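You operate a simulated robot arm through the tools that you are given. There is no shell and no other tool. Be economical: measure what you need, move in short steps, check, and stop when the job is done.

You are at the controls of a simulated robot arm. One attempt, no reset.

Task
Put a scoop of black on the slab and roll a proof in both frames of the proof board.
Fine: tin in the rack, orange paddle; full stripes with the cream roller; clean both tools on the cloth mat and put them back. Set down upright: what you pick out.

The check looks at the end state, three seconds after you hand in, the way a careful person would. Anything else that was tipped, shoved, dropped, spilled or broken makes it a failure. Flat cloth is picked up by pressing the open fingertips on it (5 to 10 N) and closing them slowly along it; thin cloth reads only 2 to 8 mm in the jaws.

Robot
A 6-joint arm with a two-finger gripper on a trunk, on a base that drives. Base frame: it is fixed to the floor where the robot stands at the start and does not move with it; the origin is under the middle of the robot, x ahead of it, y to its left, z up. Lengths are in m, angles in degrees, forces in N, time in s.
With the tool pointing down near the work surface it reaches from about 0.42 to 0.84 m from the robot's upright axis, wherever it stands. Its first joint turns from -166.0 to 166.0 degrees. Places, roughly: cloth mat [0.4, -0.7, 0.9]; ink [0.5, -0.3, 0.9]. Payload 1.66 kg.
The TCP is the grasp point between the finger pads, 0.016 m short of the fingertips. In the tool frame z runs along the fingers and y along their closing line. The gripper opens to 0.111 m. The gripper's body begins 0.104 m behind the TCP.
Orientation is that of the tool frame in the base frame, as a unit quaternion [x, y, z, w]. With the fingers straight down and closing along the base's y, the tool's x points along the base's -x, its y along +y and its z along -z.

Tools
- The arm moves only by the tool drive_tool. Its argument "series" is a list of rows, each a list of 3 entries, a list of its own where there are three numbers: the turn, a rotation vector about the base's x, y, z in units of 8 degrees (1.0 is 8 degrees), then the shift along the base's x, y, z in units of 20 mm (1.0 is 20 mm), then the opening, from 0 (shut) to 1 (fully open). In form: [[[ax, ay, az], [tx, ty, tz], jaw], ...]. A call has 1 to 8 rows; each row shifts and turns the commanded pose from where the row before left it. A call with a number of a shift or a turn outside -1 to 1 is refused whole. Each row takes 0.2 s and may step no farther than 0.05 m and 8.6 degrees from the row before; otherwise, or with a gripper value out of range, the whole call is refused. Where a pose cannot be reached the arm comes as near as it can. A force on the tool above 40 N (or 10 N above the force at the start of the call, whichever is more), or a blocked arm, ends the call early, and 0.2 s more pass. The fingers move at their own pace and stop on an object; they squeeze with about 20 N. The grip force told is the motor's: it shows also when the fingers shut on nothing. Time passes only in rows, and 0.2 s behind the last, so rows that do not move let the fingers close. It gives the time, the measured TCP pose, the force on the tool (base axes), the opening and the grip force at its end, in the units of the frame above (readings bear some noise), with the torque about the TCP (base axes, N m) and any sound that the robot's microphone picked up.
- Cameras (640 x 400 px; columns grow to the right, rows downward): "scene" is now at [0.0377, 0.1413, 1.6211]; the picture's right is [-0.65, -0.76, 0.00], its down [-0.59, 0.51, -0.62] and it looks along [0.47, -0.41, -0.78] (base axes); focal length 287 px, centre (320, 200). "wrist" rides on the gripper at [0.07, 0.014, -0.143] in the tool frame; the picture's right is [-0.19, 0.98, 0.00], its down [-0.87, -0.17, -0.47] and it looks along [-0.46, -0.09, 0.88] (tool axes); focal length 230 px, centre (320, 200).
- grab_frame(camera): a new picture of that camera. It takes no simulated time.
- lift_body(by): slides the trunk up (or, below 0, down) by that many m; the arm and the scene camera ride with it, the base frame stays. It gives what a move gives, with no picture.
- roll_base(legs): drives the robot by 1 to 6 legs, each [ahead, left, turn to the left] in m, m and degrees, along the robot's own axes; the way and the turn of a leg run together, so that a leg with both is an arc; at most 1.5 m and 180 degrees a leg. The arm and the cameras ride along, it lands a little off, and it stops where it bumps. It gives what a move gives.
- pan_tilt(pan, tilt): turns the head with the scene camera to pan (to the left, within 120 degrees either way) and tilt (down, from -29 to 69), counted from straight ahead of the robot. It gives what a move gives.
- point_at(camera, pixels): for up to 12 pixels [column, row] of the newest picture of that camera ("zoom" is the newest enlarged one), the place [x, y, z] in the base frame of the surface seen there, good to about 0.003 m. It takes no simulated time.
- inspect(camera, box): a new picture of the part [left, top, right, bottom] of that camera's present view, enlarged. It takes no simulated time.
- job_done(): hands the job in; it is judged then, once.

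Work in short steps. Measure before you move; look again where a grasp or a placing could have gone wrong, and mend it. You have 80 turns and 60 pictures in all, those below and enlarged ones among them. Open the gripper and draw the arm clear of the work before you hand the job in, unless the task says otherwise; then end with one line.

The tools are called after "Request:" by a JSON object that holds its "api" and its "payload". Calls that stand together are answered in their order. drive_tool: Moves the arm, as the interface text tells. Its arguments: {"type":"object","properties":{"series":{"type":"array","items":{"type":"array"}}},"required":["series"]} The other tools are called the same way: lift_body (by) slides the trunk up or down; roll_base (legs) drives the base; pan_tilt (pan, tilt) turns the head that bears the scene camera; grab_frame (camera) takes a picture; point_at (camera, pixels) gives the place of the surface under pixels of a picture; inspect (camera, box) takes an enlarged picture of a part of a camera's view; job_done () hands the job in.

At the start:

```text
time: 0.0
tcp_pos: [0.2597, -0.3638, 1.2413]
tool_rot: [0.0, 1.0, 0.0, 0.0]
ft_force: [0.9, 0.8, 0.2]
torque: [-0.03, -0.04, 0.0]
gripper_width: 0.1108
grasp_force: 0.0
trunk travel left (down, up): [-0.225, 0.365]
robot x, y, heading: [-0.003, -0.0024, -0.1]
head pan, tilt: [-40.8, 51.7]
```

scene: 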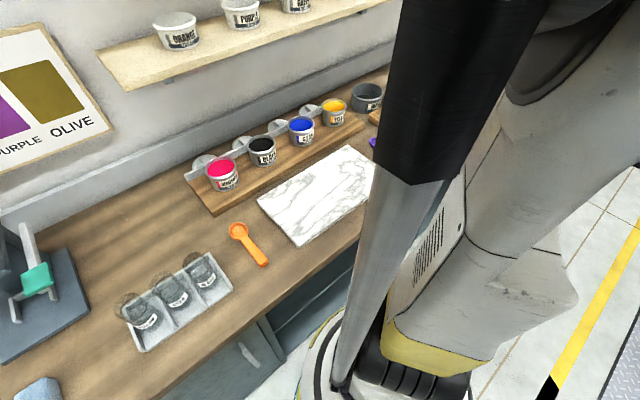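
wrist: 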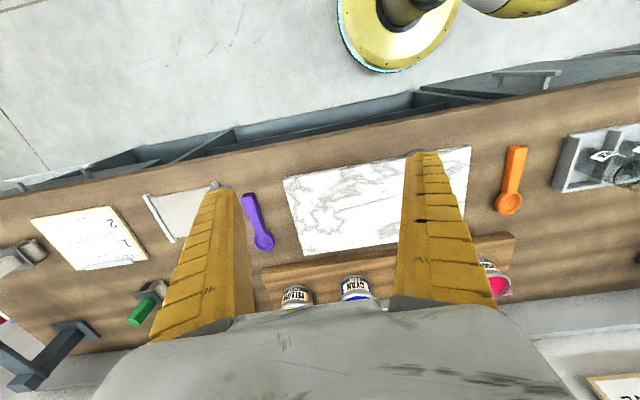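

The first scene shows open ink tins in a rack (black at about (262,150)), the orange paddle at (248,243) and the slab. I'll turn the head to see the rest of the bench.

Request:
{"api": "pan_tilt", "payload": {"pan": 0, "tilt": 50}}

Request:
{"api": "grab_frame", "payload": {"camera": "scene"}}

Request:
{"api": "pan_tilt", "payload": {"pan": -75, "tilt": 50}}

Request:
{"api": "grab_frame", "payload": {"camera": "scene"}}

```text
time: 1.1
tcp_pos: [0.2593, -0.364, 1.2411]
tool_rot: [0.0, 1.0, -0.001, 0.0]
ft_force: [0.1, 0.1, 0.2]
torque: [0.02, -0.02, -0.02]
gripper_width: 0.1111
grasp_force: 0.2
trunk travel left (down, up): [-0.225, 0.365]
robot x, y, heading: [-0.0001, 0.0002, 0.0]
head pan, tilt: [0.0, 50.0]
```

```text
57 pictures are left
```

scene: 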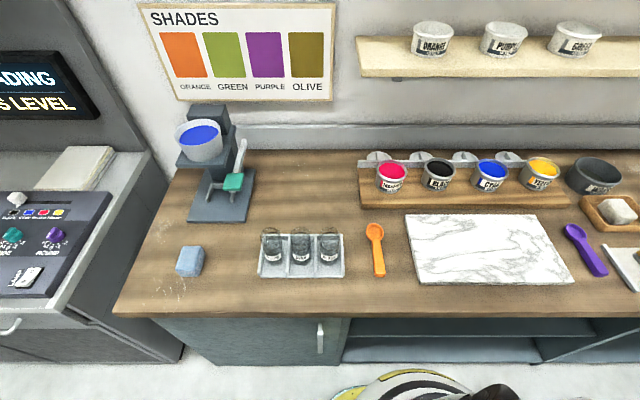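

```text
time: 2.5
tcp_pos: [0.2596, -0.3638, 1.2414]
tool_rot: [0.0, 1.0, 0.001, 0.0]
ft_force: [-0.6, 0.0, -0.7]
torque: [0.01, 0.0, 0.0]
gripper_width: 0.1111
grasp_force: 0.0
trunk travel left (down, up): [-0.225, 0.365]
robot x, y, heading: [0.0056, -0.0008, -0.1]
head pan, tilt: [-75.0, 50.0]
```

```text
56 pictures are left
```

scene: 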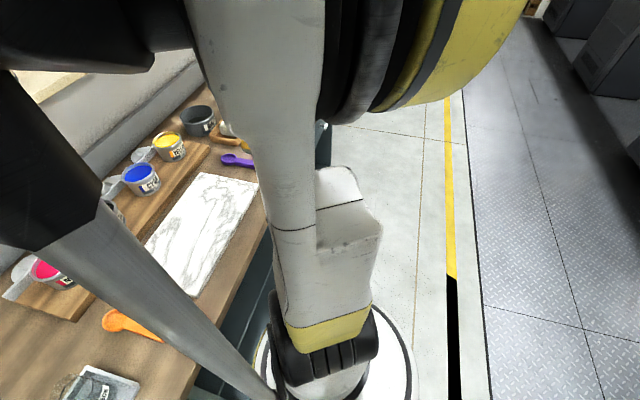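

The arm blocks the view to the right. I'll drive 0.55 m to the right along the bench and look again with the head straight and to the right.

Request:
{"api": "roll_base", "payload": {"legs": [[0, -0.55, 0]]}}

Request:
{"api": "pan_tilt", "payload": {"pan": 0, "tilt": 50}}

Request:
{"api": "grab_frame", "payload": {"camera": "scene"}}

Request:
{"api": "grab_frame", "payload": {"camera": "wrist"}}

```text
time: 5.7
tcp_pos: [0.2536, -0.9136, 1.2411]
tool_rot: [0.004, 1.0, 0.0, 0.0]
ft_force: [-0.5, 0.0, -0.1]
torque: [0.04, 0.02, -0.01]
gripper_width: 0.1111
grasp_force: 0.0
trunk travel left (down, up): [-0.225, 0.365]
robot x, y, heading: [-0.0007, -0.5443, -0.7]
head pan, tilt: [-75.0, 50.0]
```

```text
time: 7.2
tcp_pos: [0.253, -0.9133, 1.2412]
tool_rot: [0.004, 1.0, 0.0, -0.001]
ft_force: [-0.2, -0.9, -0.3]
torque: [0.0, -0.02, -0.01]
gripper_width: 0.1111
grasp_force: 0.0
trunk travel left (down, up): [-0.225, 0.365]
robot x, y, heading: [-0.0024, -0.5486, -0.6]
head pan, tilt: [0.0, 50.0]
```

```text
55 pictures are left
```

scene: 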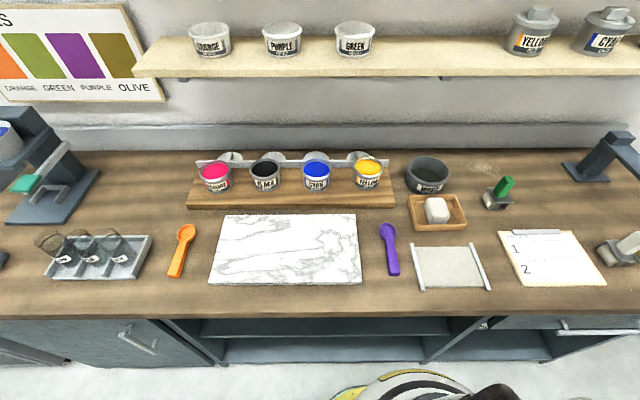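

```text
54 pictures are left
```

wrist: 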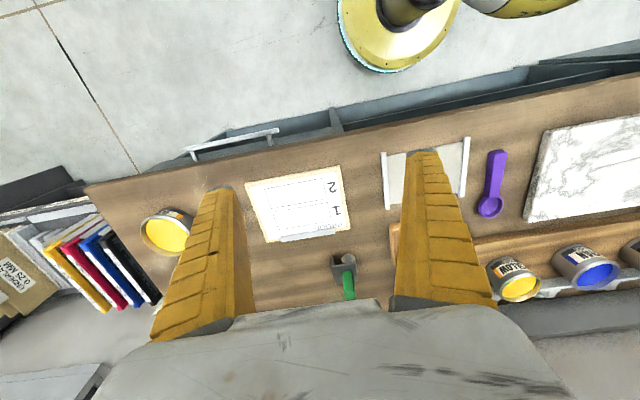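

The board with frames 1 and 2 is at (550,255), a green-handled roller at (500,193), and something at (625,245). I'll zoom in on the right side and pan to see more.

Request:
{"api": "inspect", "payload": {"camera": "scene", "box": [380, 130, 640, 300]}}

Request:
{"api": "inspect", "payload": {"camera": "scene", "box": [150, 130, 410, 300]}}

Request:
{"api": "pan_tilt", "payload": {"pan": -40, "tilt": 45}}

Request:
{"api": "grab_frame", "payload": {"camera": "scene"}}

```text
2.35 times, centred on (510, 215) of scene
```

zoom: 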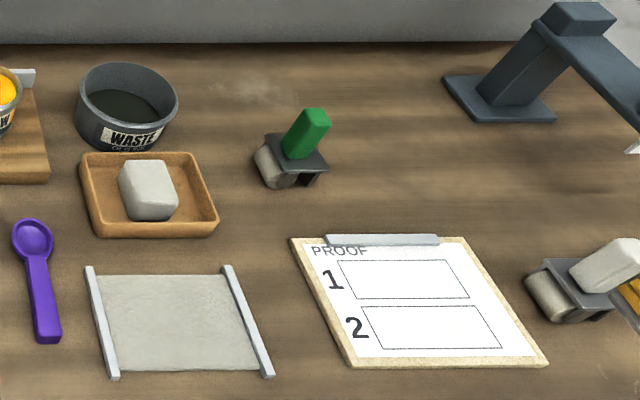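

```text
2.35 times, centred on (280, 215) of scene
```

zoom: 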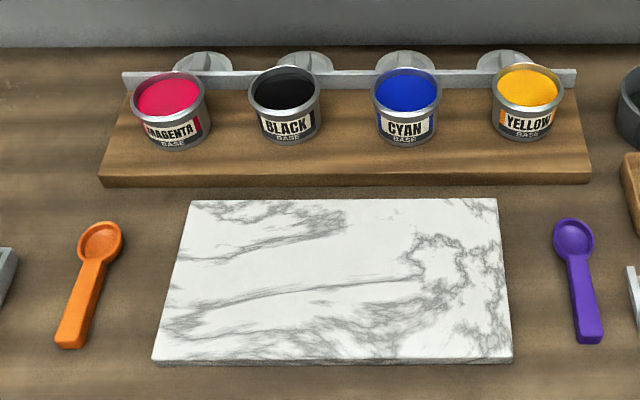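

```text
time: 8.2
tcp_pos: [0.2533, -0.9127, 1.2413]
tool_rot: [0.004, 1.0, 0.0, 0.001]
ft_force: [-0.3, 0.5, 0.4]
torque: [0.0, 0.0, -0.04]
gripper_width: 0.1107
grasp_force: 0.1
trunk travel left (down, up): [-0.225, 0.365]
robot x, y, heading: [-0.0014, -0.5453, -0.5]
head pan, tilt: [-40.0, 45.0]
```

```text
51 pictures are left
```

scene: 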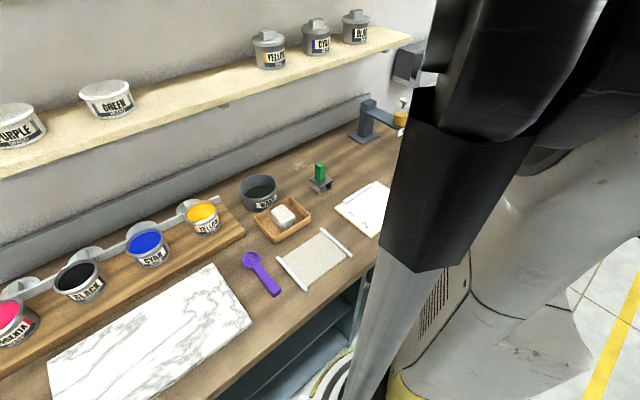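

The cloth mat is the grey sheet between two bars, and the cream-handled roller sits to the right of the board. I'll roll on 0.45 m to view it and measure.

Request:
{"api": "roll_base", "payload": {"legs": [[0, -0.4, 0]]}}

Request:
{"api": "pan_tilt", "payload": {"pan": 0, "tilt": 55}}

Request:
{"api": "grab_frame", "payload": {"camera": "scene"}}

Request:
{"api": "inspect", "payload": {"camera": "scene", "box": [240, 120, 500, 290]}}

```text
time: 10.7
tcp_pos: [0.2516, -1.3118, 1.2425]
tool_rot: [0.002, 1.0, 0.0, -0.001]
ft_force: [-0.1, -0.8, 0.8]
torque: [0.03, -0.01, -0.03]
gripper_width: 0.1108
grasp_force: 0.0
trunk travel left (down, up): [-0.225, 0.365]
robot x, y, heading: [-0.0046, -0.9468, -0.3]
head pan, tilt: [-40.0, 45.0]
```

```text
time: 11.8
tcp_pos: [0.2508, -1.3112, 1.2411]
tool_rot: [0.002, 1.0, -0.001, -0.001]
ft_force: [0.0, 0.2, -0.1]
torque: [-0.03, 0.01, 0.0]
gripper_width: 0.1109
grasp_force: 0.1
trunk travel left (down, up): [-0.225, 0.365]
robot x, y, heading: [-0.0043, -0.9441, -0.1]
head pan, tilt: [0.0, 55.0]
```

```text
50 pictures are left
```

scene: 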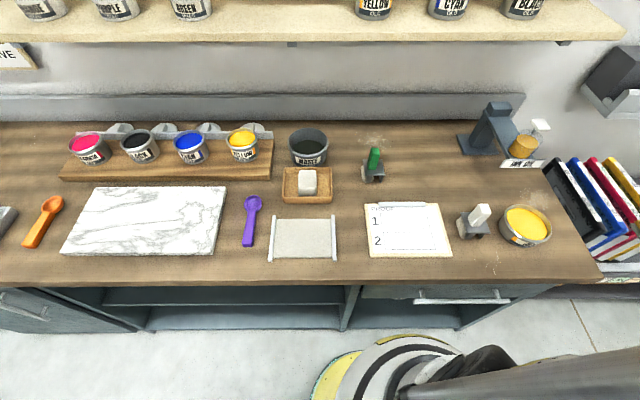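

```text
2.35 times, centred on (370, 205) of scene
```

zoom: 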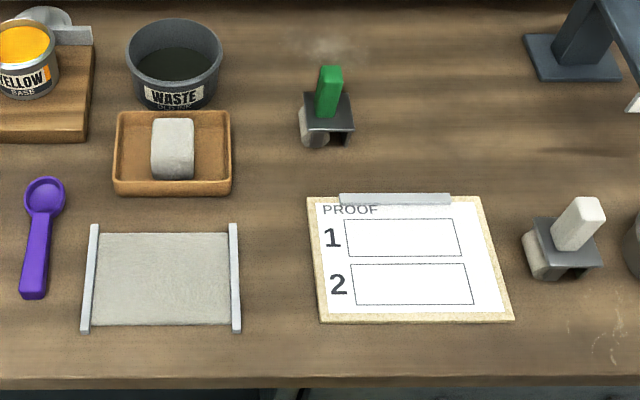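

The cream roller is at zoom (575,235). I'll measure the roller, board frames, mat and tray from this enlarged picture.

Request:
{"api": "point_at", "payload": {"camera": "zoom", "pixels": [[580, 206], [590, 200], [566, 245], [545, 258], [590, 262], [347, 219], [458, 219], [461, 256], [349, 258], [350, 267], [466, 265], [474, 304]]}}

Request:
{"api": "point_at", "payload": {"camera": "zoom", "pixels": [[355, 304], [100, 236], [226, 236], [228, 322], [95, 322], [160, 280], [92, 230], [234, 230], [310, 350], [550, 350], [528, 275], [604, 250]]}}

Request:
{"api": "inspect", "payload": {"camera": "scene", "box": [440, 190, 520, 250]}}

```text
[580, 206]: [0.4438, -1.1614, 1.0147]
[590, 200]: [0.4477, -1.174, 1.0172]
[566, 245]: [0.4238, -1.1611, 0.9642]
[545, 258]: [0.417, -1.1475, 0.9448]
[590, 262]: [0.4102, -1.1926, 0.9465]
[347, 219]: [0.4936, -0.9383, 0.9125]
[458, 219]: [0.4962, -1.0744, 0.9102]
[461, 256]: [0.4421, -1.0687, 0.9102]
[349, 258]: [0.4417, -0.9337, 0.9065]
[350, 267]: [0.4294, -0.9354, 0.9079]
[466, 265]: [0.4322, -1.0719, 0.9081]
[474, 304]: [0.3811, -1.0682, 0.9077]
```

```text
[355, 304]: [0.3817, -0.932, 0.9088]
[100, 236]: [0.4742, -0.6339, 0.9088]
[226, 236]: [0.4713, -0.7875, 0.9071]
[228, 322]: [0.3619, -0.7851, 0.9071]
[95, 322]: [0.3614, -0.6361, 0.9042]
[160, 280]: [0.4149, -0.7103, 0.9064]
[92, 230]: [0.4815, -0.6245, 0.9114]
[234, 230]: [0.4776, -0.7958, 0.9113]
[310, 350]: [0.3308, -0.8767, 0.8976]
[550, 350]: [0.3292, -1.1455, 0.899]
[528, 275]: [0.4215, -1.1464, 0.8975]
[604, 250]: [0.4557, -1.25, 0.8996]
```

```text
6.67 times, centred on (480, 220) of scene
```

zoom: 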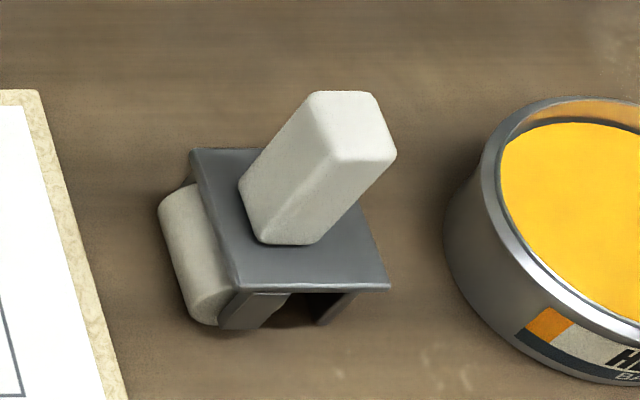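

A close view of the roller: the drum is on its left (+y) side with its axis about along x, the handle vertical. I'll measure its handle, plate and drum corners.

Request:
{"api": "point_at", "payload": {"camera": "zoom", "pixels": [[318, 97], [372, 99], [391, 152], [333, 156], [196, 156], [243, 285], [384, 286], [181, 198], [210, 295], [264, 238], [168, 215], [325, 240]]}}

Request:
{"api": "inspect", "payload": {"camera": "wrist", "box": [0, 0, 640, 400]}}

```text
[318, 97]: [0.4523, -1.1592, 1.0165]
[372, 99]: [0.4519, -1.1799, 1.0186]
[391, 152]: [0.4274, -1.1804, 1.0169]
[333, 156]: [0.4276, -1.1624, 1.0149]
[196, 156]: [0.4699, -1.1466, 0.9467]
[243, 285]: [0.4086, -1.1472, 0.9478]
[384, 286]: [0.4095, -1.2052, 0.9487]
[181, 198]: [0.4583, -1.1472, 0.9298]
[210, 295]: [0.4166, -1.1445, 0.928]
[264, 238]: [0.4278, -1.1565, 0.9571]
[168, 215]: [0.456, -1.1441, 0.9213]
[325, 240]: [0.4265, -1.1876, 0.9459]
```

```text
1.00 times, centred on (320, 200) of wrist (not enlarged: the box is as wide or as high as the picture)
```

zoom: 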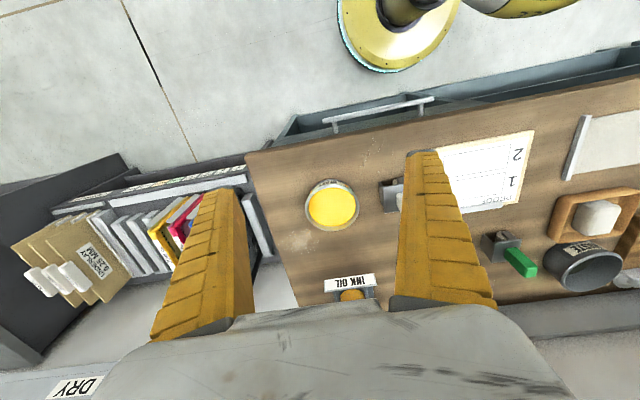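

Roller handle: x 0.4275–0.4525, y −1.160…−1.181, top z 1.017, with its drum at y≈−1.158. Now I go back left and back off slightly, to measure the paddle, tin and slab.

Request:
{"api": "roll_base", "payload": {"legs": [[-0.08, 0.65, 0]]}}

Request:
{"api": "inspect", "payload": {"camera": "scene", "box": [200, 100, 440, 250]}}

```text
time: 15.5
tcp_pos: [0.1755, -0.6523, 1.2408]
tool_rot: [0.002, 1.0, 0.0, 0.0]
ft_force: [-0.4, 0.9, 0.2]
torque: [-0.04, -0.01, 0.02]
gripper_width: 0.1109
grasp_force: 0.0
trunk travel left (down, up): [-0.225, 0.365]
robot x, y, heading: [-0.0847, -0.2892, -0.1]
head pan, tilt: [0.0, 55.0]
```

```text
2.67 times, centred on (320, 175) of scene
```

zoom: 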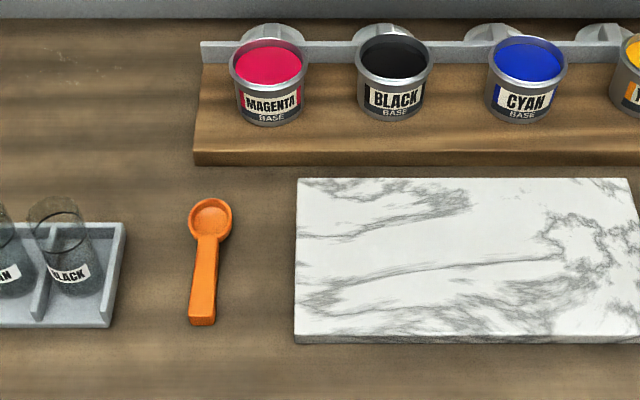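

The paddle is at zoom (205,265) with its bowl at (210,218); the black tin is at (394,72). I'll measure both, and the slab.

Request:
{"api": "point_at", "payload": {"camera": "zoom", "pixels": [[210, 218], [211, 201], [191, 219], [230, 218], [208, 238], [197, 285], [213, 285], [203, 240], [219, 240], [202, 318], [188, 325], [214, 325]]}}

Request:
{"api": "point_at", "payload": {"camera": "zoom", "pixels": [[394, 60], [394, 84], [357, 57], [431, 57], [394, 37], [394, 90], [375, 60], [414, 60], [390, 118], [380, 46], [394, 73], [400, 155]]}}

Request:
{"api": "point_at", "payload": {"camera": "zoom", "pixels": [[300, 182], [625, 182], [298, 332], [460, 250], [635, 332], [250, 250], [240, 50], [330, 45], [290, 370], [490, 30], [120, 300], [270, 100]]}}

Request:
{"api": "inspect", "payload": {"camera": "scene", "box": [255, 160, 315, 230]}}

```text
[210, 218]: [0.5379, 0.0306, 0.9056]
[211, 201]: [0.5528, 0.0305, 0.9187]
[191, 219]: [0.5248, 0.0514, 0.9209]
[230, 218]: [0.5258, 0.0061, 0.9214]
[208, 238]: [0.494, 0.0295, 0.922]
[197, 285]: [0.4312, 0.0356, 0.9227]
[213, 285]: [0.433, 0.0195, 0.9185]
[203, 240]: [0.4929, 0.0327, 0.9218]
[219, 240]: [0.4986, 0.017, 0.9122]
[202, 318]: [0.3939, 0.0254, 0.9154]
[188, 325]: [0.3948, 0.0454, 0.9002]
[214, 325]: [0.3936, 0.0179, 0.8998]
```

```text
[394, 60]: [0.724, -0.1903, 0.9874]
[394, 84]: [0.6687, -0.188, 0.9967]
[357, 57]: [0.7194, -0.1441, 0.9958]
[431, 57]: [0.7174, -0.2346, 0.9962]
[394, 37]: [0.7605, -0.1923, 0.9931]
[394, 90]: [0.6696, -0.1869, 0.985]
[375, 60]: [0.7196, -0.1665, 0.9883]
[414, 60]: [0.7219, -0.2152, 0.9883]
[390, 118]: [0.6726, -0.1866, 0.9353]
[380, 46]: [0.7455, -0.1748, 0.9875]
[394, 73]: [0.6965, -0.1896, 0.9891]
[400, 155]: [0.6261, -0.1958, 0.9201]
```

```text
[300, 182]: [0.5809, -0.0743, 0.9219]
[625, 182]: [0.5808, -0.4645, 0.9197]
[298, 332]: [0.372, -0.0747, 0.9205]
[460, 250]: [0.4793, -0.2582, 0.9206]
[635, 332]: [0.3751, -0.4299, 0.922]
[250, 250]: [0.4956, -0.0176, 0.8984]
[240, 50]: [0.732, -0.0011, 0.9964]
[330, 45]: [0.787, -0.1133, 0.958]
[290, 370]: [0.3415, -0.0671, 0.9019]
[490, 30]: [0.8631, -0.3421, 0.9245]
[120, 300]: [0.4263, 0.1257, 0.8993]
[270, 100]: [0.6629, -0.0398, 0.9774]
```

```text
5.71 times, centred on (285, 195) of scene
```

zoom: 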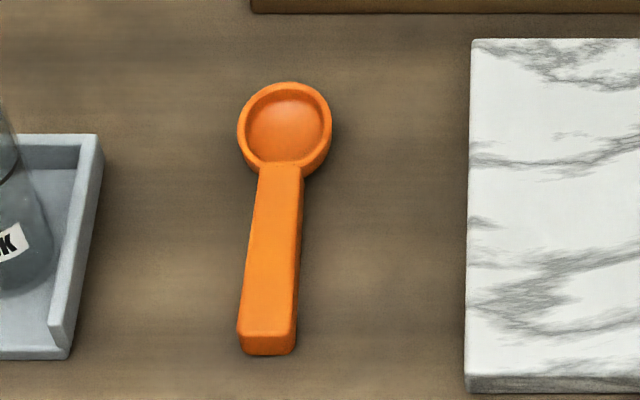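

Black tin: centre (0.715, −0.190), rim z 0.996, ink z 0.988. Paddle: handle along +x at y≈0.030, bowl at (0.526, 0.029), top z 0.921. Slab top is z 0.921. I'll set the base a little closer and swing the arm toward the paddle at height.

Request:
{"api": "roll_base", "payload": {"legs": [[0.06, 0.15, 0]]}}

Request:
{"api": "drive_tool", "payload": {"series": [[[0, 0, 0], [1, 1, 0], 1], [[0, 0, 0], [1, 1, 0], 1], [[0, 0, 0], [1, 1, 0], 1], [[0, 0, 0], [1, 1, 0], 1], [[0, 0, 0], [1, 1, 0], 1], [[0, 0, 0], [1, 1, 0], 1], [[0, 0, 0], [1, 1, 0], 1], [[0, 0, 0], [1, 1, 0], 1]]}}

Request:
{"api": "drive_tool", "payload": {"series": [[[0, 0, 0], [1, 1, 0], 1], [[0, 0, 0], [1, 1, 0], 1], [[0, 0, 0], [0, 1, 0], 1], [[0, 0, 0], [0, 1, 0], 1], [[0, 0, 0], [0, 1, 0], 1], [[0, 0, 0], [0, 1, 0], 1], [[0, 0, 0], [0, 1, 0], 1], [[0, 0, 0], [0, 1, 0], 1]]}}

Request:
{"api": "drive_tool", "payload": {"series": [[[0, 0, 0], [0, 1, -1], 1], [[0, 0, 0], [0, 1, -1], 1], [[0, 0, 0], [0, 1, -1], 1], [[0, 0, 0], [0, 1, -1], 1], [[0, 0, 0], [0, 1, -1], 1], [[0, 0, 0], [0, 1, -1], 1], [[0, 0, 0], [0, 1, -1], 1], [[0, 0, 0], [0, 1, -1], 1]]}}

```text
time: 16.9
tcp_pos: [0.238, -0.5031, 1.2418]
tool_rot: [0.001, 1.0, -0.001, -0.001]
ft_force: [-0.4, 0.6, 0.0]
torque: [-0.05, -0.01, -0.01]
gripper_width: 0.111
grasp_force: 0.1
trunk travel left (down, up): [-0.225, 0.365]
robot x, y, heading: [-0.0228, -0.1403, -0.2]
head pan, tilt: [0.0, 55.0]
```

```text
time: 18.7
tcp_pos: [0.3977, -0.3438, 1.2408]
tool_rot: [0.001, 1.0, 0.0, -0.001]
ft_force: [0.9, 0.8, 0.0]
torque: [-0.02, 0.02, -0.03]
gripper_width: 0.111
grasp_force: 0.1
trunk travel left (down, up): [-0.225, 0.365]
robot x, y, heading: [-0.0202, -0.1411, -0.3]
head pan, tilt: [0.0, 55.0]
```

```text
time: 20.5
tcp_pos: [0.4366, -0.1844, 1.2413]
tool_rot: [0.0, 1.0, 0.0, 0.0]
ft_force: [-0.5, -0.1, 0.8]
torque: [-0.02, 0.04, 0.02]
gripper_width: 0.1109
grasp_force: 0.0
trunk travel left (down, up): [-0.225, 0.365]
robot x, y, heading: [-0.0217, -0.1407, 0.1]
head pan, tilt: [0.0, 55.0]
```

```text
time: 22.3
tcp_pos: [0.4355, -0.025, 1.0799]
tool_rot: [0.001, 1.0, 0.0, 0.0]
ft_force: [0.7, 0.0, -0.7]
torque: [-0.01, 0.0, 0.0]
gripper_width: 0.1108
grasp_force: 0.0
trunk travel left (down, up): [-0.225, 0.365]
robot x, y, heading: [-0.0231, -0.1427, -0.2]
head pan, tilt: [0.0, 55.0]
```

The tool is at (0.4355, −0.025, 1.080). I'll go over the handle at y 0.030 with a half-open jaw and stop at z 1.0 for a look.

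Request:
{"api": "drive_tool", "payload": {"series": [[[0, 0, 0], [0, 1, -1], 0.6], [[0, 0, 0], [0, 1, -1], 0.5], [[0, 0, 0], [-0.2, 0.75, -1], 0.5], [[0, 0, 0], [0, 0, -1], 0.5]]}}

Request:
{"api": "grab_frame", "payload": {"camera": "wrist"}}

Request:
{"api": "inspect", "payload": {"camera": "scene", "box": [160, 110, 400, 260]}}

```text
time: 23.3
tcp_pos: [0.434, 0.0305, 1.0003]
tool_rot: [0.001, 1.0, 0.0, 0.0]
ft_force: [-0.1, 0.5, -0.4]
torque: [0.02, 0.01, 0.02]
gripper_width: 0.0575
grasp_force: 1.6
trunk travel left (down, up): [-0.225, 0.365]
robot x, y, heading: [-0.0223, -0.1391, 0.1]
head pan, tilt: [0.0, 55.0]
```

```text
44 pictures are left
```

wrist: 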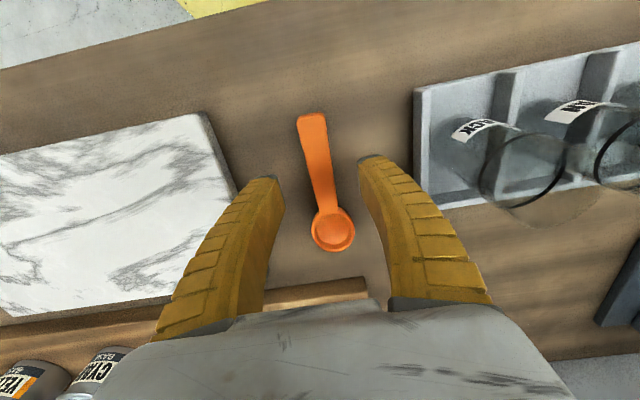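

```text
2.67 times, centred on (280, 185) of scene
```

zoom: 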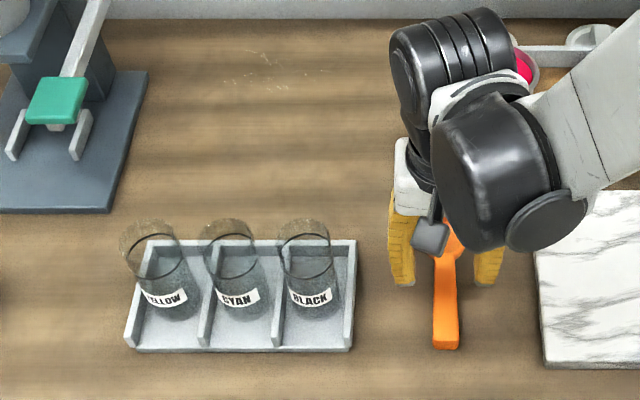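

The handle lies centred between the fingers in the wrist view (about (320,180)). Descend 81 mm and close on it.

Request:
{"api": "drive_tool", "payload": {"series": [[[0, 0, 0], [0, 0, -1], 0.5], [[0, 0, 0], [0, 0, -1], 0.5], [[0, 0, 0], [0, 0, -1], 0.5], [[0, 0, 0], [0, 0, -1], 0.5], [[0, 0, 0], [0, 0, 0], 0.3], [[0, 0, 0], [0, 0, 0], 0.0], [[0, 0, 0], [0, 0, 0], 0.0], [[0, 0, 0], [0, 0, 0], 0.0]]}}

Request:
{"api": "drive_tool", "payload": {"series": [[[0, 0, 0], [0, 0, 0.5], 0], [[0, 0, 0], [0, 0, 1], 0], [[0, 0, 0], [0, 0, 1], 0], [[0, 0, 0], [0, 0, 1], 0], [[0, 0, 0], [0, 0, 1], 0], [[0, 0, 0], [0, 0, 1], 0], [[0, 0, 0], [0, 0, 1], 0], [[0, 0, 0], [0, 0, 1], 0]]}}

Request:
{"api": "grab_frame", "payload": {"camera": "wrist"}}

```text
time: 25.1
tcp_pos: [0.4325, 0.0309, 0.9225]
tool_rot: [0.002, 1.0, 0.0, 0.0]
ft_force: [1.7, 1.0, 3.9]
torque: [0.01, -0.04, -0.04]
gripper_width: 0.0229
grasp_force: 19.6
trunk travel left (down, up): [-0.225, 0.365]
robot x, y, heading: [-0.0218, -0.1399, -0.0]
head pan, tilt: [0.0, 55.0]
```

```text
time: 26.9
tcp_pos: [0.4327, 0.0291, 1.0729]
tool_rot: [0.001, 1.0, 0.0, 0.0]
ft_force: [-0.8, -0.4, -1.2]
torque: [0.0, 0.02, -0.02]
gripper_width: 0.0216
grasp_force: 19.8
trunk travel left (down, up): [-0.225, 0.365]
robot x, y, heading: [-0.0232, -0.1413, -0.0]
head pan, tilt: [0.0, 55.0]
```

```text
42 pictures are left
```

wrist: 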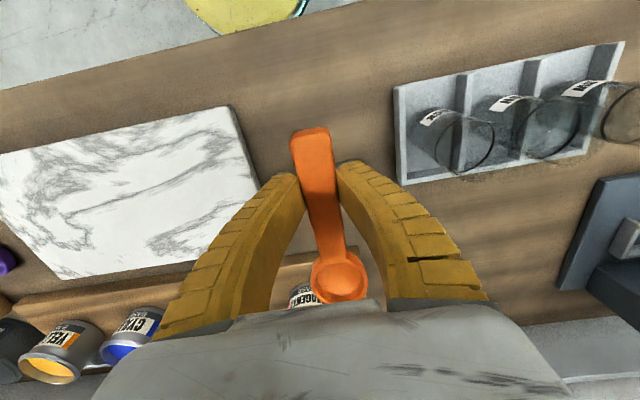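

The paddle is held (21.6 mm). I'll turn the tool 180° about z so the bowl points back toward the robot (then it can be tipped by pointing the fingers forward), rising and moving toward the tin row in y.

Request:
{"api": "drive_tool", "payload": {"series": [[[0, 0, 1], [0, -1, 1], 0], [[0, 0, 1], [0, -1, 1], 0], [[0, 0, 1], [0, -1, 1], 0], [[0, 0, 1], [0, -1, 1], 0], [[0, 0, 1], [0, -1, 1], 0], [[0, 0, 1], [0, -1, 0], 0], [[0, 0, 1], [0, -1, 0], 0], [[0, 0, 1], [0, -1, 0], 0]]}}

Request:
{"api": "drive_tool", "payload": {"series": [[[0, 0, 1], [1, -1, 0], 0], [[0, 0, 1], [1, -1, 0], 0], [[0, 0, 1], [1, -0.95, 0], 0], [[0, 0, 1], [1, 0, 0], 0], [[0, 0, 1], [1, 0, 0], 0], [[0, 0, 1], [0, 0, 0], 0], [[0, 0, 1], [0, 0, 0], 0], [[0, 0, 1], [0, 0, 0], 0]]}}

Request:
{"api": "drive_tool", "payload": {"series": [[[0, 0, 1], [0, 0, 0], 0], [[0, 0, 1], [0, 0, 0], 0], [[0, 0, 1], [0, 0, 0], 0], [[0, 0, 1], [0, 0, 0], 0], [[0, 0, 1], [0, 0, 0], 0], [[0, 0, 1], [0, 0, 0], 0], [[0, 0, 0.5], [0, 0, 0], 0]]}}

Request:
{"api": "grab_frame", "payload": {"camera": "scene"}}

```text
time: 28.7
tcp_pos: [0.4339, -0.1312, 1.1728]
tool_rot: [-0.53, 0.848, 0.0, 0.001]
ft_force: [-0.3, 0.0, -0.3]
torque: [-0.04, 0.02, -0.03]
gripper_width: 0.0213
grasp_force: 20.0
trunk travel left (down, up): [-0.225, 0.365]
robot x, y, heading: [-0.0233, -0.1395, -0.0]
head pan, tilt: [0.0, 55.0]
```

```text
time: 30.5
tcp_pos: [0.5328, -0.1901, 1.1716]
tool_rot: [0.899, -0.438, 0.0, 0.0]
ft_force: [-0.9, -0.2, -0.8]
torque: [-0.02, 0.0, 0.02]
gripper_width: 0.0214
grasp_force: 19.7
trunk travel left (down, up): [-0.225, 0.365]
robot x, y, heading: [-0.024, -0.1359, -0.2]
head pan, tilt: [0.0, 55.0]
```

```text
time: 32.1
tcp_pos: [0.5325, -0.1891, 1.1708]
tool_rot: [0.994, -0.11, 0.0, 0.002]
ft_force: [0.7, 0.6, -0.9]
torque: [0.01, -0.06, -0.01]
gripper_width: 0.0214
grasp_force: 19.7
out of reach, approached as far as the arm can: row 6, 7
trunk travel left (down, up): [-0.225, 0.365]
robot x, y, heading: [-0.0232, -0.1409, -0.0]
head pan, tilt: [0.0, 55.0]
```

```text
41 pictures are left
```

scene: 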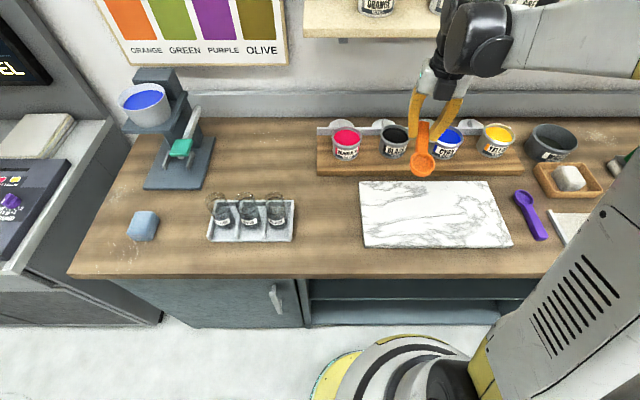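

Joint 6 stops about 12.6° short of 180° at this azimuth. I'll shift the base to the right and the arm back left, which gives the joint room, finishing the turn on the way.

Request:
{"api": "roll_base", "payload": {"legs": [[0.0, -0.27, 0]]}}

Request:
{"api": "drive_tool", "payload": {"series": [[[0, 0, 0], [0, 1, 0], 0], [[0, 0, 0], [0, 1, 0], 0], [[0, 0, 0], [0, 1, 0], 0], [[0, 0, 0], [0, 1, 0], 0], [[0, 0, 0], [0, 1, 0], 0], [[0, 0, 0], [0, 1, 0], 0], [[0, 0, 0], [0, 1, 0], 0], [[0, 0, 0], [0, 1, 0], 0]]}}

Request:
{"api": "drive_tool", "payload": {"series": [[[0, 0, 0], [0, 1, 0], 0], [[0, 0, 0], [0, 1, 0], 0], [[0, 0, 0], [0, 1, 0], 0], [[0, 0, 0], [0, 1, 0], 0], [[0, 0, 0], [0, 1, 0], 0], [[0, 0, 0.5], [0, 0.5, 0], 0], [[0, 0, 0.5], [0, 0, 0], 0]]}}

```text
time: 34.0
tcp_pos: [0.5316, -0.4593, 1.171]
tool_rot: [0.994, -0.11, 0.0, 0.002]
ft_force: [0.1, -0.2, -1.5]
torque: [0.06, -0.03, 0.03]
gripper_width: 0.0212
grasp_force: 20.2
trunk travel left (down, up): [-0.225, 0.365]
robot x, y, heading: [-0.0239, -0.414, -0.3]
head pan, tilt: [0.0, 55.0]
```

```text
time: 35.8
tcp_pos: [0.5334, -0.2968, 1.1716]
tool_rot: [0.994, -0.111, 0.0, 0.002]
ft_force: [0.2, 0.2, -0.8]
torque: [-0.02, -0.04, 0.01]
gripper_width: 0.0215
grasp_force: 19.5
trunk travel left (down, up): [-0.225, 0.365]
robot x, y, heading: [-0.0267, -0.412, -0.3]
head pan, tilt: [0.0, 55.0]
```

```text
time: 37.4
tcp_pos: [0.5328, -0.1885, 1.1726]
tool_rot: [0.999, -0.04, 0.0, 0.001]
ft_force: [-0.3, -0.5, -1.1]
torque: [0.01, -0.02, 0.0]
gripper_width: 0.0212
grasp_force: 19.9
trunk travel left (down, up): [-0.225, 0.365]
robot x, y, heading: [-0.0221, -0.4129, -0.1]
head pan, tilt: [0.0, 55.0]
```

4.6° remain; I finish the yaw and tip the tool forward 48° (about −y) at height, moving partway to the tin, then measure the bowl.

Request:
{"api": "drive_tool", "payload": {"series": [[[0, 0, 0.57], [0, 0, 0], 0], [[0, -1, 0], [1, 0, 0], 0], [[0, -1, 0], [1, 0, 0], 0], [[0, -1, 0], [1, 0, 0], 0], [[0, -1, 0], [1, 0, 0], 0], [[0, -1, 0], [1, 0, 0], 0], [[0, -1, 0], [1, 0, 0], 0], [[0, 0, 0], [1, 0, 0], 0]]}}

Request:
{"api": "inspect", "payload": {"camera": "scene", "box": [160, 60, 320, 160]}}

```text
time: 39.2
tcp_pos: [0.6729, -0.1886, 1.1712]
tool_rot: [0.913, 0.0, 0.408, 0.001]
ft_force: [-0.8, 0.5, -1.3]
torque: [0.0, 0.02, 0.03]
gripper_width: 0.0212
grasp_force: 19.9
trunk travel left (down, up): [-0.225, 0.365]
robot x, y, heading: [-0.0211, -0.4099, -0.4]
head pan, tilt: [0.0, 55.0]
```

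```text
4.00 times, centred on (240, 110) of scene
```

zoom: 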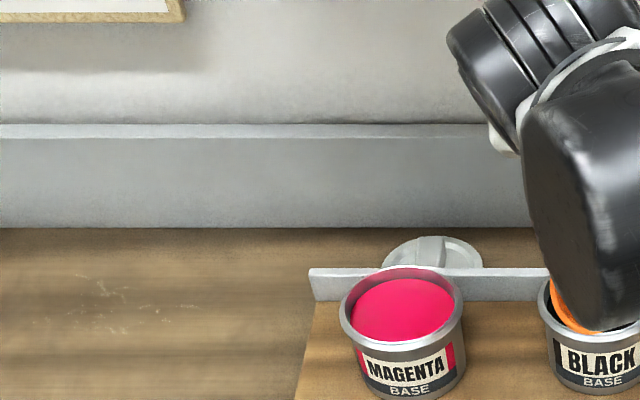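

The arm hides the bowl in the scene view. I'll check with the wrist camera where the bowl is relative to the tin.

Request:
{"api": "grab_frame", "payload": {"camera": "wrist"}}

```text
39 pictures are left
```

wrist: 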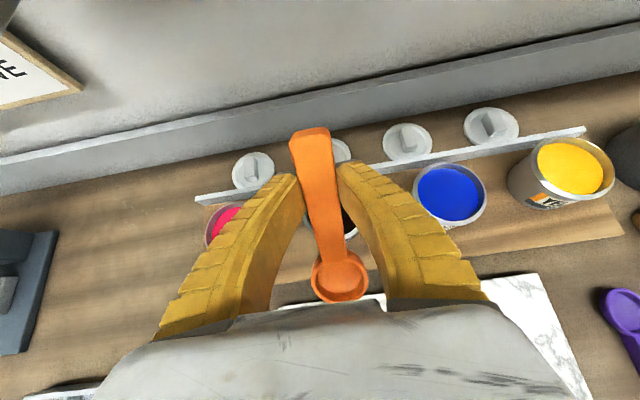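

Request:
{"api": "point_at", "payload": {"camera": "wrist", "pixels": [[340, 278], [313, 280], [367, 280], [340, 300], [335, 252], [312, 140], [345, 222]]}}

```text
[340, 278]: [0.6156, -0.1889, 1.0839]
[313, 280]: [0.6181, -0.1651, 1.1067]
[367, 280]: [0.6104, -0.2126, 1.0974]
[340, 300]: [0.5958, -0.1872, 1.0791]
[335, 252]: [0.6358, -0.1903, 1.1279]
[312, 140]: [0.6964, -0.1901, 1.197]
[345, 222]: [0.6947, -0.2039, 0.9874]
```

The bowl's rim centre is at (0.614, −0.189, 1.102), matching my estimate. I move it over the tin (target x 0.700), lower it to about z 0.978 (10 mm under the ink) and then level it while rising.

Request:
{"api": "drive_tool", "payload": {"series": [[[0, 0, 0], [1, 0, 0], 0], [[0, 0, 0], [1, 0, 0], 0], [[0, 0, 0], [1, 0, 0], 0], [[0, 0, 0], [1, 0, 0], 0], [[0, 0, 0], [0.35, 0, 0], 0], [[0, 0, 0], [0, 0, -1], 0], [[0, 0, 0], [0, 0, -1], 0], [[0, 0, 0], [0, 0, -1], 0]]}}

Request:
{"api": "grab_frame", "payload": {"camera": "wrist"}}

```text
time: 41.0
tcp_pos: [0.7596, -0.1902, 1.1101]
tool_rot: [0.913, -0.001, 0.407, 0.001]
ft_force: [-0.6, -0.1, -0.7]
torque: [0.01, -0.02, 0.02]
gripper_width: 0.0214
grasp_force: 20.1
trunk travel left (down, up): [-0.225, 0.365]
robot x, y, heading: [-0.0258, -0.4095, 0.2]
head pan, tilt: [0.0, 55.0]
```

```text
38 pictures are left
```

wrist: 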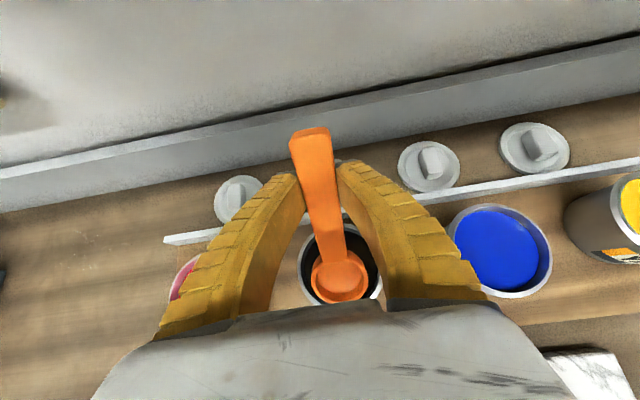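

The bowl sits over the tin's opening in the wrist view (338,275). Descend the last 61 mm, pause, then level and rise in coordinated steps.

Request:
{"api": "drive_tool", "payload": {"series": [[[0, 0, 0], [0, 0, -1], 0], [[0, 0, 0], [0, 0, -1], 0], [[0, 0, 0], [0, 0, -0.5], 0], [[0, 0, 0], [0, 0, -0.55], 0], [[0, 0, 0], [0, 0, 0], 0]]}}

Request:
{"api": "grab_frame", "payload": {"camera": "wrist"}}

Request:
{"api": "drive_tool", "payload": {"series": [[[0, 1, 0], [0.465, 0, -0.17], 0], [[0, 1, 0], [0.395, 0, -0.125], 0], [[0, 1, 0], [0.315, 0, -0.075], 0], [[0, 1, 0], [0.24, 0, 0], 0], [[0, 1, 0], [0.145, 0, 0.165], 0], [[0, 1, 0], [0.055, 0, 0.345], 0], [[0, 0, 0], [0, 0, 0.8], 0], [[0, 0, 0], [0, 0, 0.8], 0]]}}

Request:
{"api": "grab_frame", "payload": {"camera": "wrist"}}

```text
time: 42.2
tcp_pos: [0.7587, -0.1882, 1.0514]
tool_rot: [0.914, -0.001, 0.407, 0.001]
ft_force: [0.5, -0.3, -1.0]
torque: [-0.01, -0.05, -0.01]
gripper_width: 0.0212
grasp_force: 19.8
trunk travel left (down, up): [-0.225, 0.365]
robot x, y, heading: [-0.0182, -0.4141, -0.1]
head pan, tilt: [0.0, 55.0]
```

```text
37 pictures are left
```

wrist: 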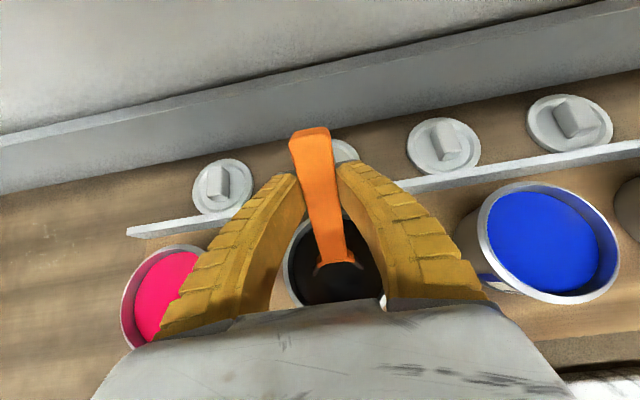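

```text
time: 43.7
tcp_pos: [0.7034, -0.1815, 1.0529]
tool_rot: [1.0, 0.006, 0.002, 0.001]
ft_force: [-0.1, -0.3, -0.4]
torque: [0.01, -0.03, -0.02]
gripper_width: 0.0211
grasp_force: 19.8
trunk travel left (down, up): [-0.225, 0.365]
robot x, y, heading: [-0.0971, -0.4113, 0.2]
head pan, tilt: [0.0, 55.0]
stopped in row 7: the force on the tool passed its limit at 70 N (the readings are from after the stop); the commanded pose is now the measured one
```

```text
36 pictures are left
```

wrist: 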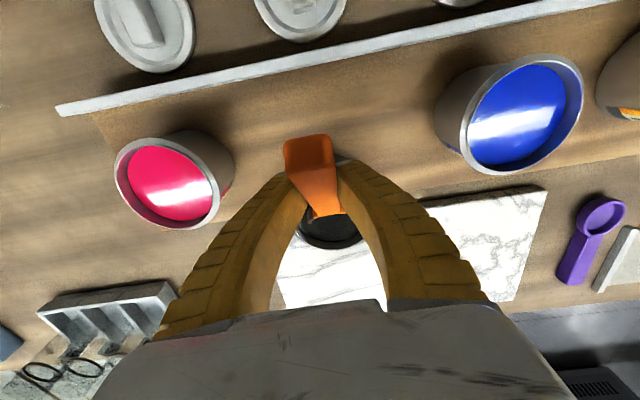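

The call stopped on a 70 N force and the base has slid back to x −0.097; the upright gripper probably met the shelf. I must see what happened to the tin before moving.

Request:
{"api": "inspect", "payload": {"camera": "scene", "box": [120, 20, 360, 170]}}

Request:
{"api": "grab_frame", "payload": {"camera": "scene"}}

```text
2.67 times, centred on (240, 95) of scene
```

zoom: 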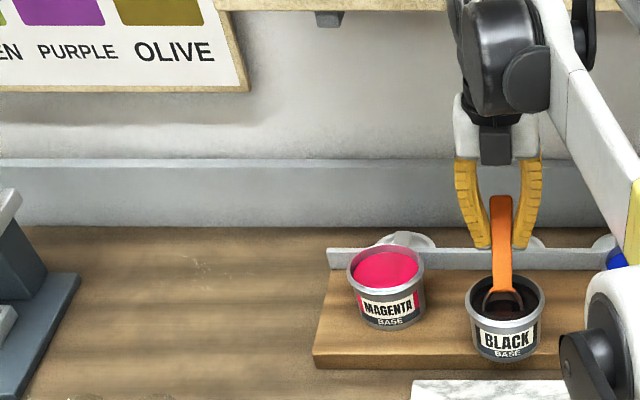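

```text
34 pictures are left
```

scene: 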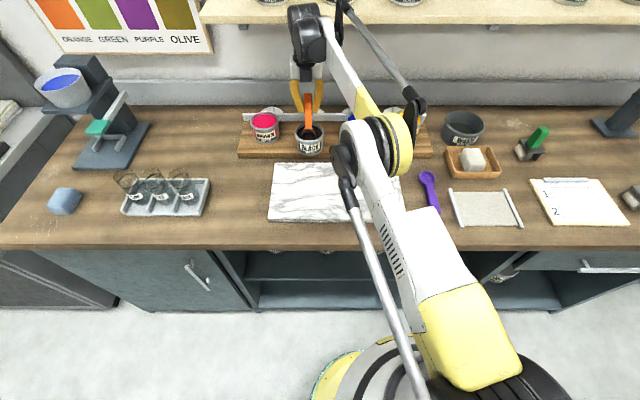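

The black tin was dragged forward with the bowl, but it looks upright. I'll measure its rim and base.

Request:
{"api": "point_at", "payload": {"camera": "zoom", "pixels": [[475, 296], [541, 288], [506, 321], [508, 350], [480, 345], [500, 303], [520, 310], [528, 290], [387, 285], [386, 322], [503, 205], [535, 340]]}}

Request:
{"api": "inspect", "payload": {"camera": "scene", "box": [270, 90, 350, 170]}}

```text
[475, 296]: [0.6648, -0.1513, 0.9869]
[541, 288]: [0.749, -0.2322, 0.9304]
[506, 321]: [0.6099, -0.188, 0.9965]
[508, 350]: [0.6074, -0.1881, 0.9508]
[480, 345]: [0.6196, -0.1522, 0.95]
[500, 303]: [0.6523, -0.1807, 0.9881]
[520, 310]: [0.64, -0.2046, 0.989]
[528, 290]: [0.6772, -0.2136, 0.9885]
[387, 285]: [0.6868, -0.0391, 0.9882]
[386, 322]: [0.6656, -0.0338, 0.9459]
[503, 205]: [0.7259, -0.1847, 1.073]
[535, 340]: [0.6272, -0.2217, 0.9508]
```

```text
5.00 times, centred on (310, 130) of scene
```

zoom: 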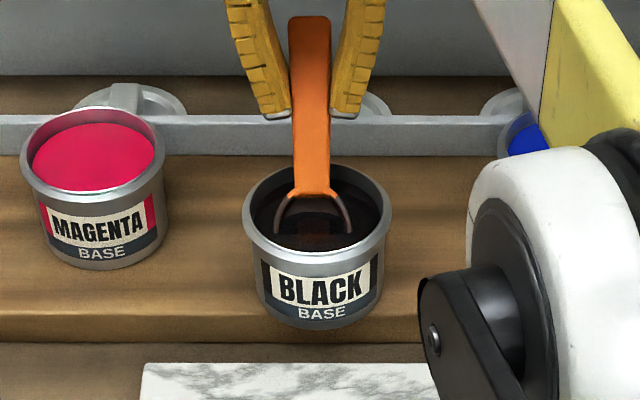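

The tin stands upright at about (0.655, −0.19), dragged ~60 mm toward me; the paddle pivoted in the grip, so it now tilts ~50° with the tool upright. I'll measure the shelf edge the wrist probably hit.

Request:
{"api": "point_at", "payload": {"camera": "scene", "pixels": [[230, 22], [280, 22], [420, 22], [500, 22], [250, 10], [520, 26], [306, 12], [316, 45], [302, 72]]}}

Request:
{"api": "point_at", "payload": {"camera": "zoom", "pixels": [[310, 25], [310, 190], [313, 215], [285, 225], [345, 222], [313, 240], [296, 185], [334, 185], [315, 253], [300, 130], [315, 172], [380, 205]]}}

```text
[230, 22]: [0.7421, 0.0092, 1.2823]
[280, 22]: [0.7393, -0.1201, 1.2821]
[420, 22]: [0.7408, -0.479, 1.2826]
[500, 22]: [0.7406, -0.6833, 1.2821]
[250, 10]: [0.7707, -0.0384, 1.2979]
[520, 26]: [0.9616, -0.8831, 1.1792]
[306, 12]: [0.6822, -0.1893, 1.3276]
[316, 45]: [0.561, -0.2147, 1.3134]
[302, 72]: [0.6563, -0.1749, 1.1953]
```

```text
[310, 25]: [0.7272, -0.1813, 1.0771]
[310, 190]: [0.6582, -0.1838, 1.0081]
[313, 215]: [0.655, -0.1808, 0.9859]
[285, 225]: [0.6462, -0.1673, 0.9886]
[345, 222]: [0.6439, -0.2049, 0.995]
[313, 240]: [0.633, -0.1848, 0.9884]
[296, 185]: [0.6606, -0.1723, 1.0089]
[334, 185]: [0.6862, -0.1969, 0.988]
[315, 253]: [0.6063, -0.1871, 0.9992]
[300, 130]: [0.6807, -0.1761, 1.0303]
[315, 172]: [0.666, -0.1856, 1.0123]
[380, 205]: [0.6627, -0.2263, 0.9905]
```

The shelf edge is at x 0.74, z 1.28, so the upright wrist hit it. The bowl now sits half in the ink at ~45°. I'll lift straight up slowly and look at whether it carries ink.

Request:
{"api": "drive_tool", "payload": {"series": [[[0, 0, 0], [0, 0, 0.4], 0], [[0, 0, 0], [0, 0, 0.4], 0], [[0, 0, 0], [0, 0, 0.5], 0], [[0, 0, 0], [0, 0, 0.5], 0], [[0, 0, 0], [0, 0, 0.5], 0], [[0, 0, 0], [0, 0, 0.5], 0]]}}

Request:
{"api": "inspect", "payload": {"camera": "scene", "box": [260, 70, 360, 170]}}

```text
time: 45.1
tcp_pos: [0.7078, -0.186, 1.1067]
tool_rot: [1.0, 0.005, 0.001, 0.001]
ft_force: [-4.7, 3.3, -14.8]
torque: [-0.25, 0.26, 0.14]
gripper_width: 0.0207
grasp_force: 20.0
out of reach, approached as far as the arm can: row 4, 6
trunk travel left (down, up): [-0.225, 0.365]
robot x, y, heading: [-0.0937, -0.4095, 0.2]
head pan, tilt: [0.0, 55.0]
stopped in row 6: the force on the tool passed its limit at 48 N (the readings are from after the stop); the commanded pose is now the measured one
```

```text
4.00 times, centred on (310, 120) of scene
```

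zoom: 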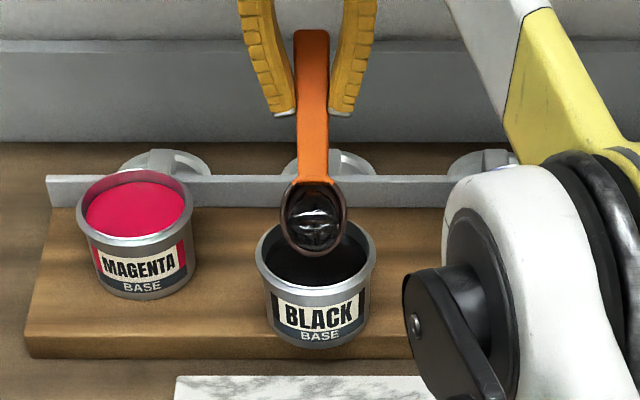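

The bowl carries black ink at ~45°. The arm again touches the shelf (−15 N), so I back straight away from it in −x; the bowl's underside is ~13 mm above the rim.

Request:
{"api": "drive_tool", "payload": {"series": [[[0, 0, 0], [-0.3, 0, 0], 0], [[0, 0, 0], [-0.7, 0, 0], 0], [[0, 0, 0], [-1, 0, 0], 0], [[0, 0, 0], [-1, 0, 0], 0], [[0, 0, 0], [-1, 0, 0], 0], [[0, 0, 0], [-1, 0, 0], 0], [[0, 0, 0], [-1, 0, 0], 0], [[0, 0, 0], [-1, 0, 0], 0]]}}

Request:
{"api": "inspect", "payload": {"camera": "scene", "box": [250, 90, 370, 190]}}

```text
time: 46.9
tcp_pos: [0.5702, -0.1875, 1.1016]
tool_rot: [1.0, 0.003, 0.0, 0.002]
ft_force: [-0.6, 1.3, 0.1]
torque: [-0.02, -0.04, 0.03]
gripper_width: 0.0206
grasp_force: 19.6
trunk travel left (down, up): [-0.225, 0.365]
robot x, y, heading: [-0.0916, -0.4128, -0.4]
head pan, tilt: [0.0, 55.0]
```

```text
4.00 times, centred on (310, 140) of scene
```

zoom: 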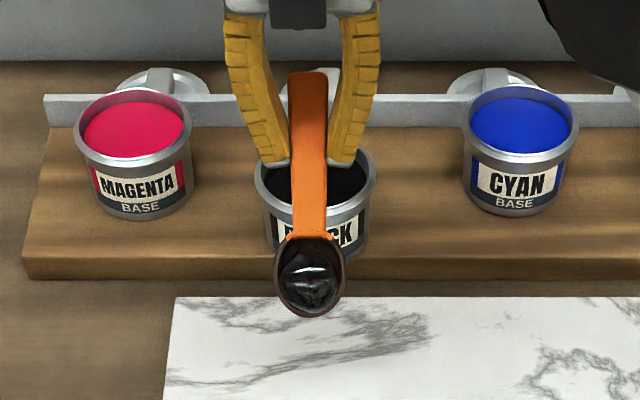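

Clear of the tin, ink still in the bowl, nothing dripped. I'll measure the bowl and handle to know the paddle's angle in the grip.

Request:
{"api": "point_at", "payload": {"camera": "zoom", "pixels": [[276, 275], [345, 275], [311, 314], [310, 232], [308, 78], [308, 180], [311, 275]]}}

```text
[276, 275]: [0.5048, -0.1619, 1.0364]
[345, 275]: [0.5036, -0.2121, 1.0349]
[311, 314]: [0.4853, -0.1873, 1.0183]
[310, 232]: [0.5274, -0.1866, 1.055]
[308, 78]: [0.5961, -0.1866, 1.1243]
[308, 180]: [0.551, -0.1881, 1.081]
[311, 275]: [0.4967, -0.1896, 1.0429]
```

The paddle is at 45° with bowl centre (0.504, −0.187, 1.036). I'll back the base 0.1 m for elbow room and go to bowl centre about (0.475, −0.26, 0.965) over the slab at the same angle.

Request:
{"api": "roll_base", "payload": {"legs": [[-0.1, -0.07, 0]]}}

Request:
{"api": "drive_tool", "payload": {"series": [[[0, 0, 0], [0.9, 0, -0.7], 0], [[0, 0, 0], [0.9, 0, -0.7], 0], [[0, 0, 0], [0.9, 0, -0.7], 0], [[0, 0, 0], [0.9, 0, -0.7], 0], [[0, 0, 0], [0, 0, -0.7], 0]]}}

```text
time: 48.2
tcp_pos: [0.4722, -0.2565, 1.1004]
tool_rot: [1.0, 0.002, 0.0, 0.001]
ft_force: [0.0, 0.2, -0.3]
torque: [0.05, -0.07, -0.03]
gripper_width: 0.0209
grasp_force: 20.0
trunk travel left (down, up): [-0.225, 0.365]
robot x, y, heading: [-0.1921, -0.4867, -0.0]
head pan, tilt: [0.0, 55.0]
```

```text
time: 49.4
tcp_pos: [0.5462, -0.2571, 1.0302]
tool_rot: [1.0, 0.002, 0.0, 0.001]
ft_force: [-0.2, 0.8, -0.4]
torque: [0.01, -0.04, 0.03]
gripper_width: 0.0211
grasp_force: 20.0
trunk travel left (down, up): [-0.225, 0.365]
robot x, y, heading: [-0.1919, -0.4864, 0.3]
head pan, tilt: [0.0, 55.0]
```

Bowl centre is now at about (0.48, −0.257, 0.964). I rotate it about its own centre to ~109°, mouth down over the slab.

Request:
{"api": "drive_tool", "payload": {"series": [[[0, -1, 0], [-0.49, 0, 0.425], 0], [[0, -1, 0], [-0.545, 0, 0.35], 0], [[0, -1, 0], [-0.59, 0, 0.275], 0], [[0, -1, 0], [-0.62, 0, 0.19], 0], [[0, -1, 0], [-0.64, 0, 0.1], 0], [[0, -1, 0], [-0.65, 0, 0.015], 0], [[0, -1, 0], [-0.64, 0, -0.08], 0], [[0, -1, 0], [-0.63, 0, -0.17], 0]]}}

Request:
{"api": "grab_frame", "payload": {"camera": "scene"}}

```text
time: 51.2
tcp_pos: [0.4492, -0.2552, 1.054]
tool_rot: [0.848, 0.003, 0.53, 0.002]
ft_force: [-0.6, 0.2, -0.6]
torque: [-0.01, 0.01, -0.01]
gripper_width: 0.021
grasp_force: 20.1
trunk travel left (down, up): [-0.225, 0.365]
robot x, y, heading: [-0.1894, -0.4832, 0.0]
head pan, tilt: [0.0, 55.0]
```

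```text
30 pictures are left
```

scene: 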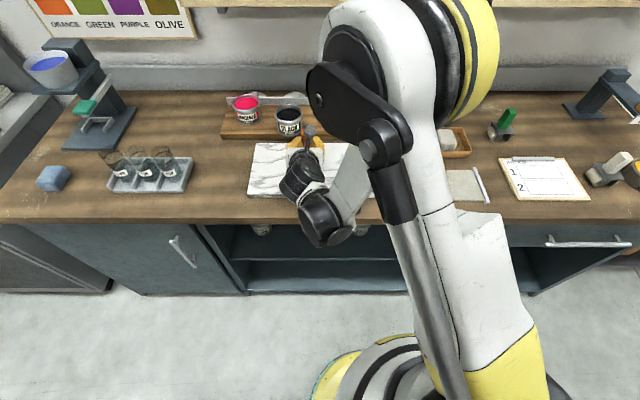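

Request:
{"api": "grab_frame", "payload": {"camera": "wrist"}}

```text
29 pictures are left
```

wrist: 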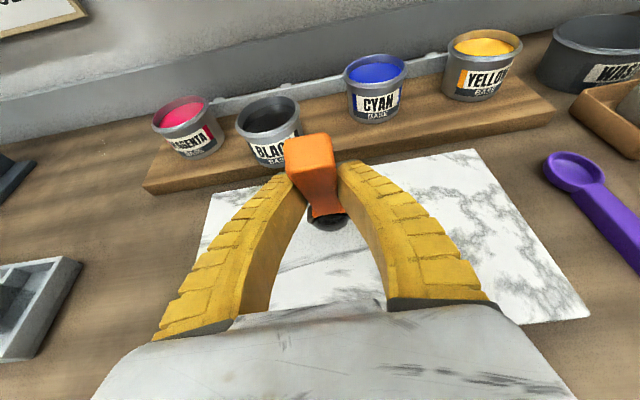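

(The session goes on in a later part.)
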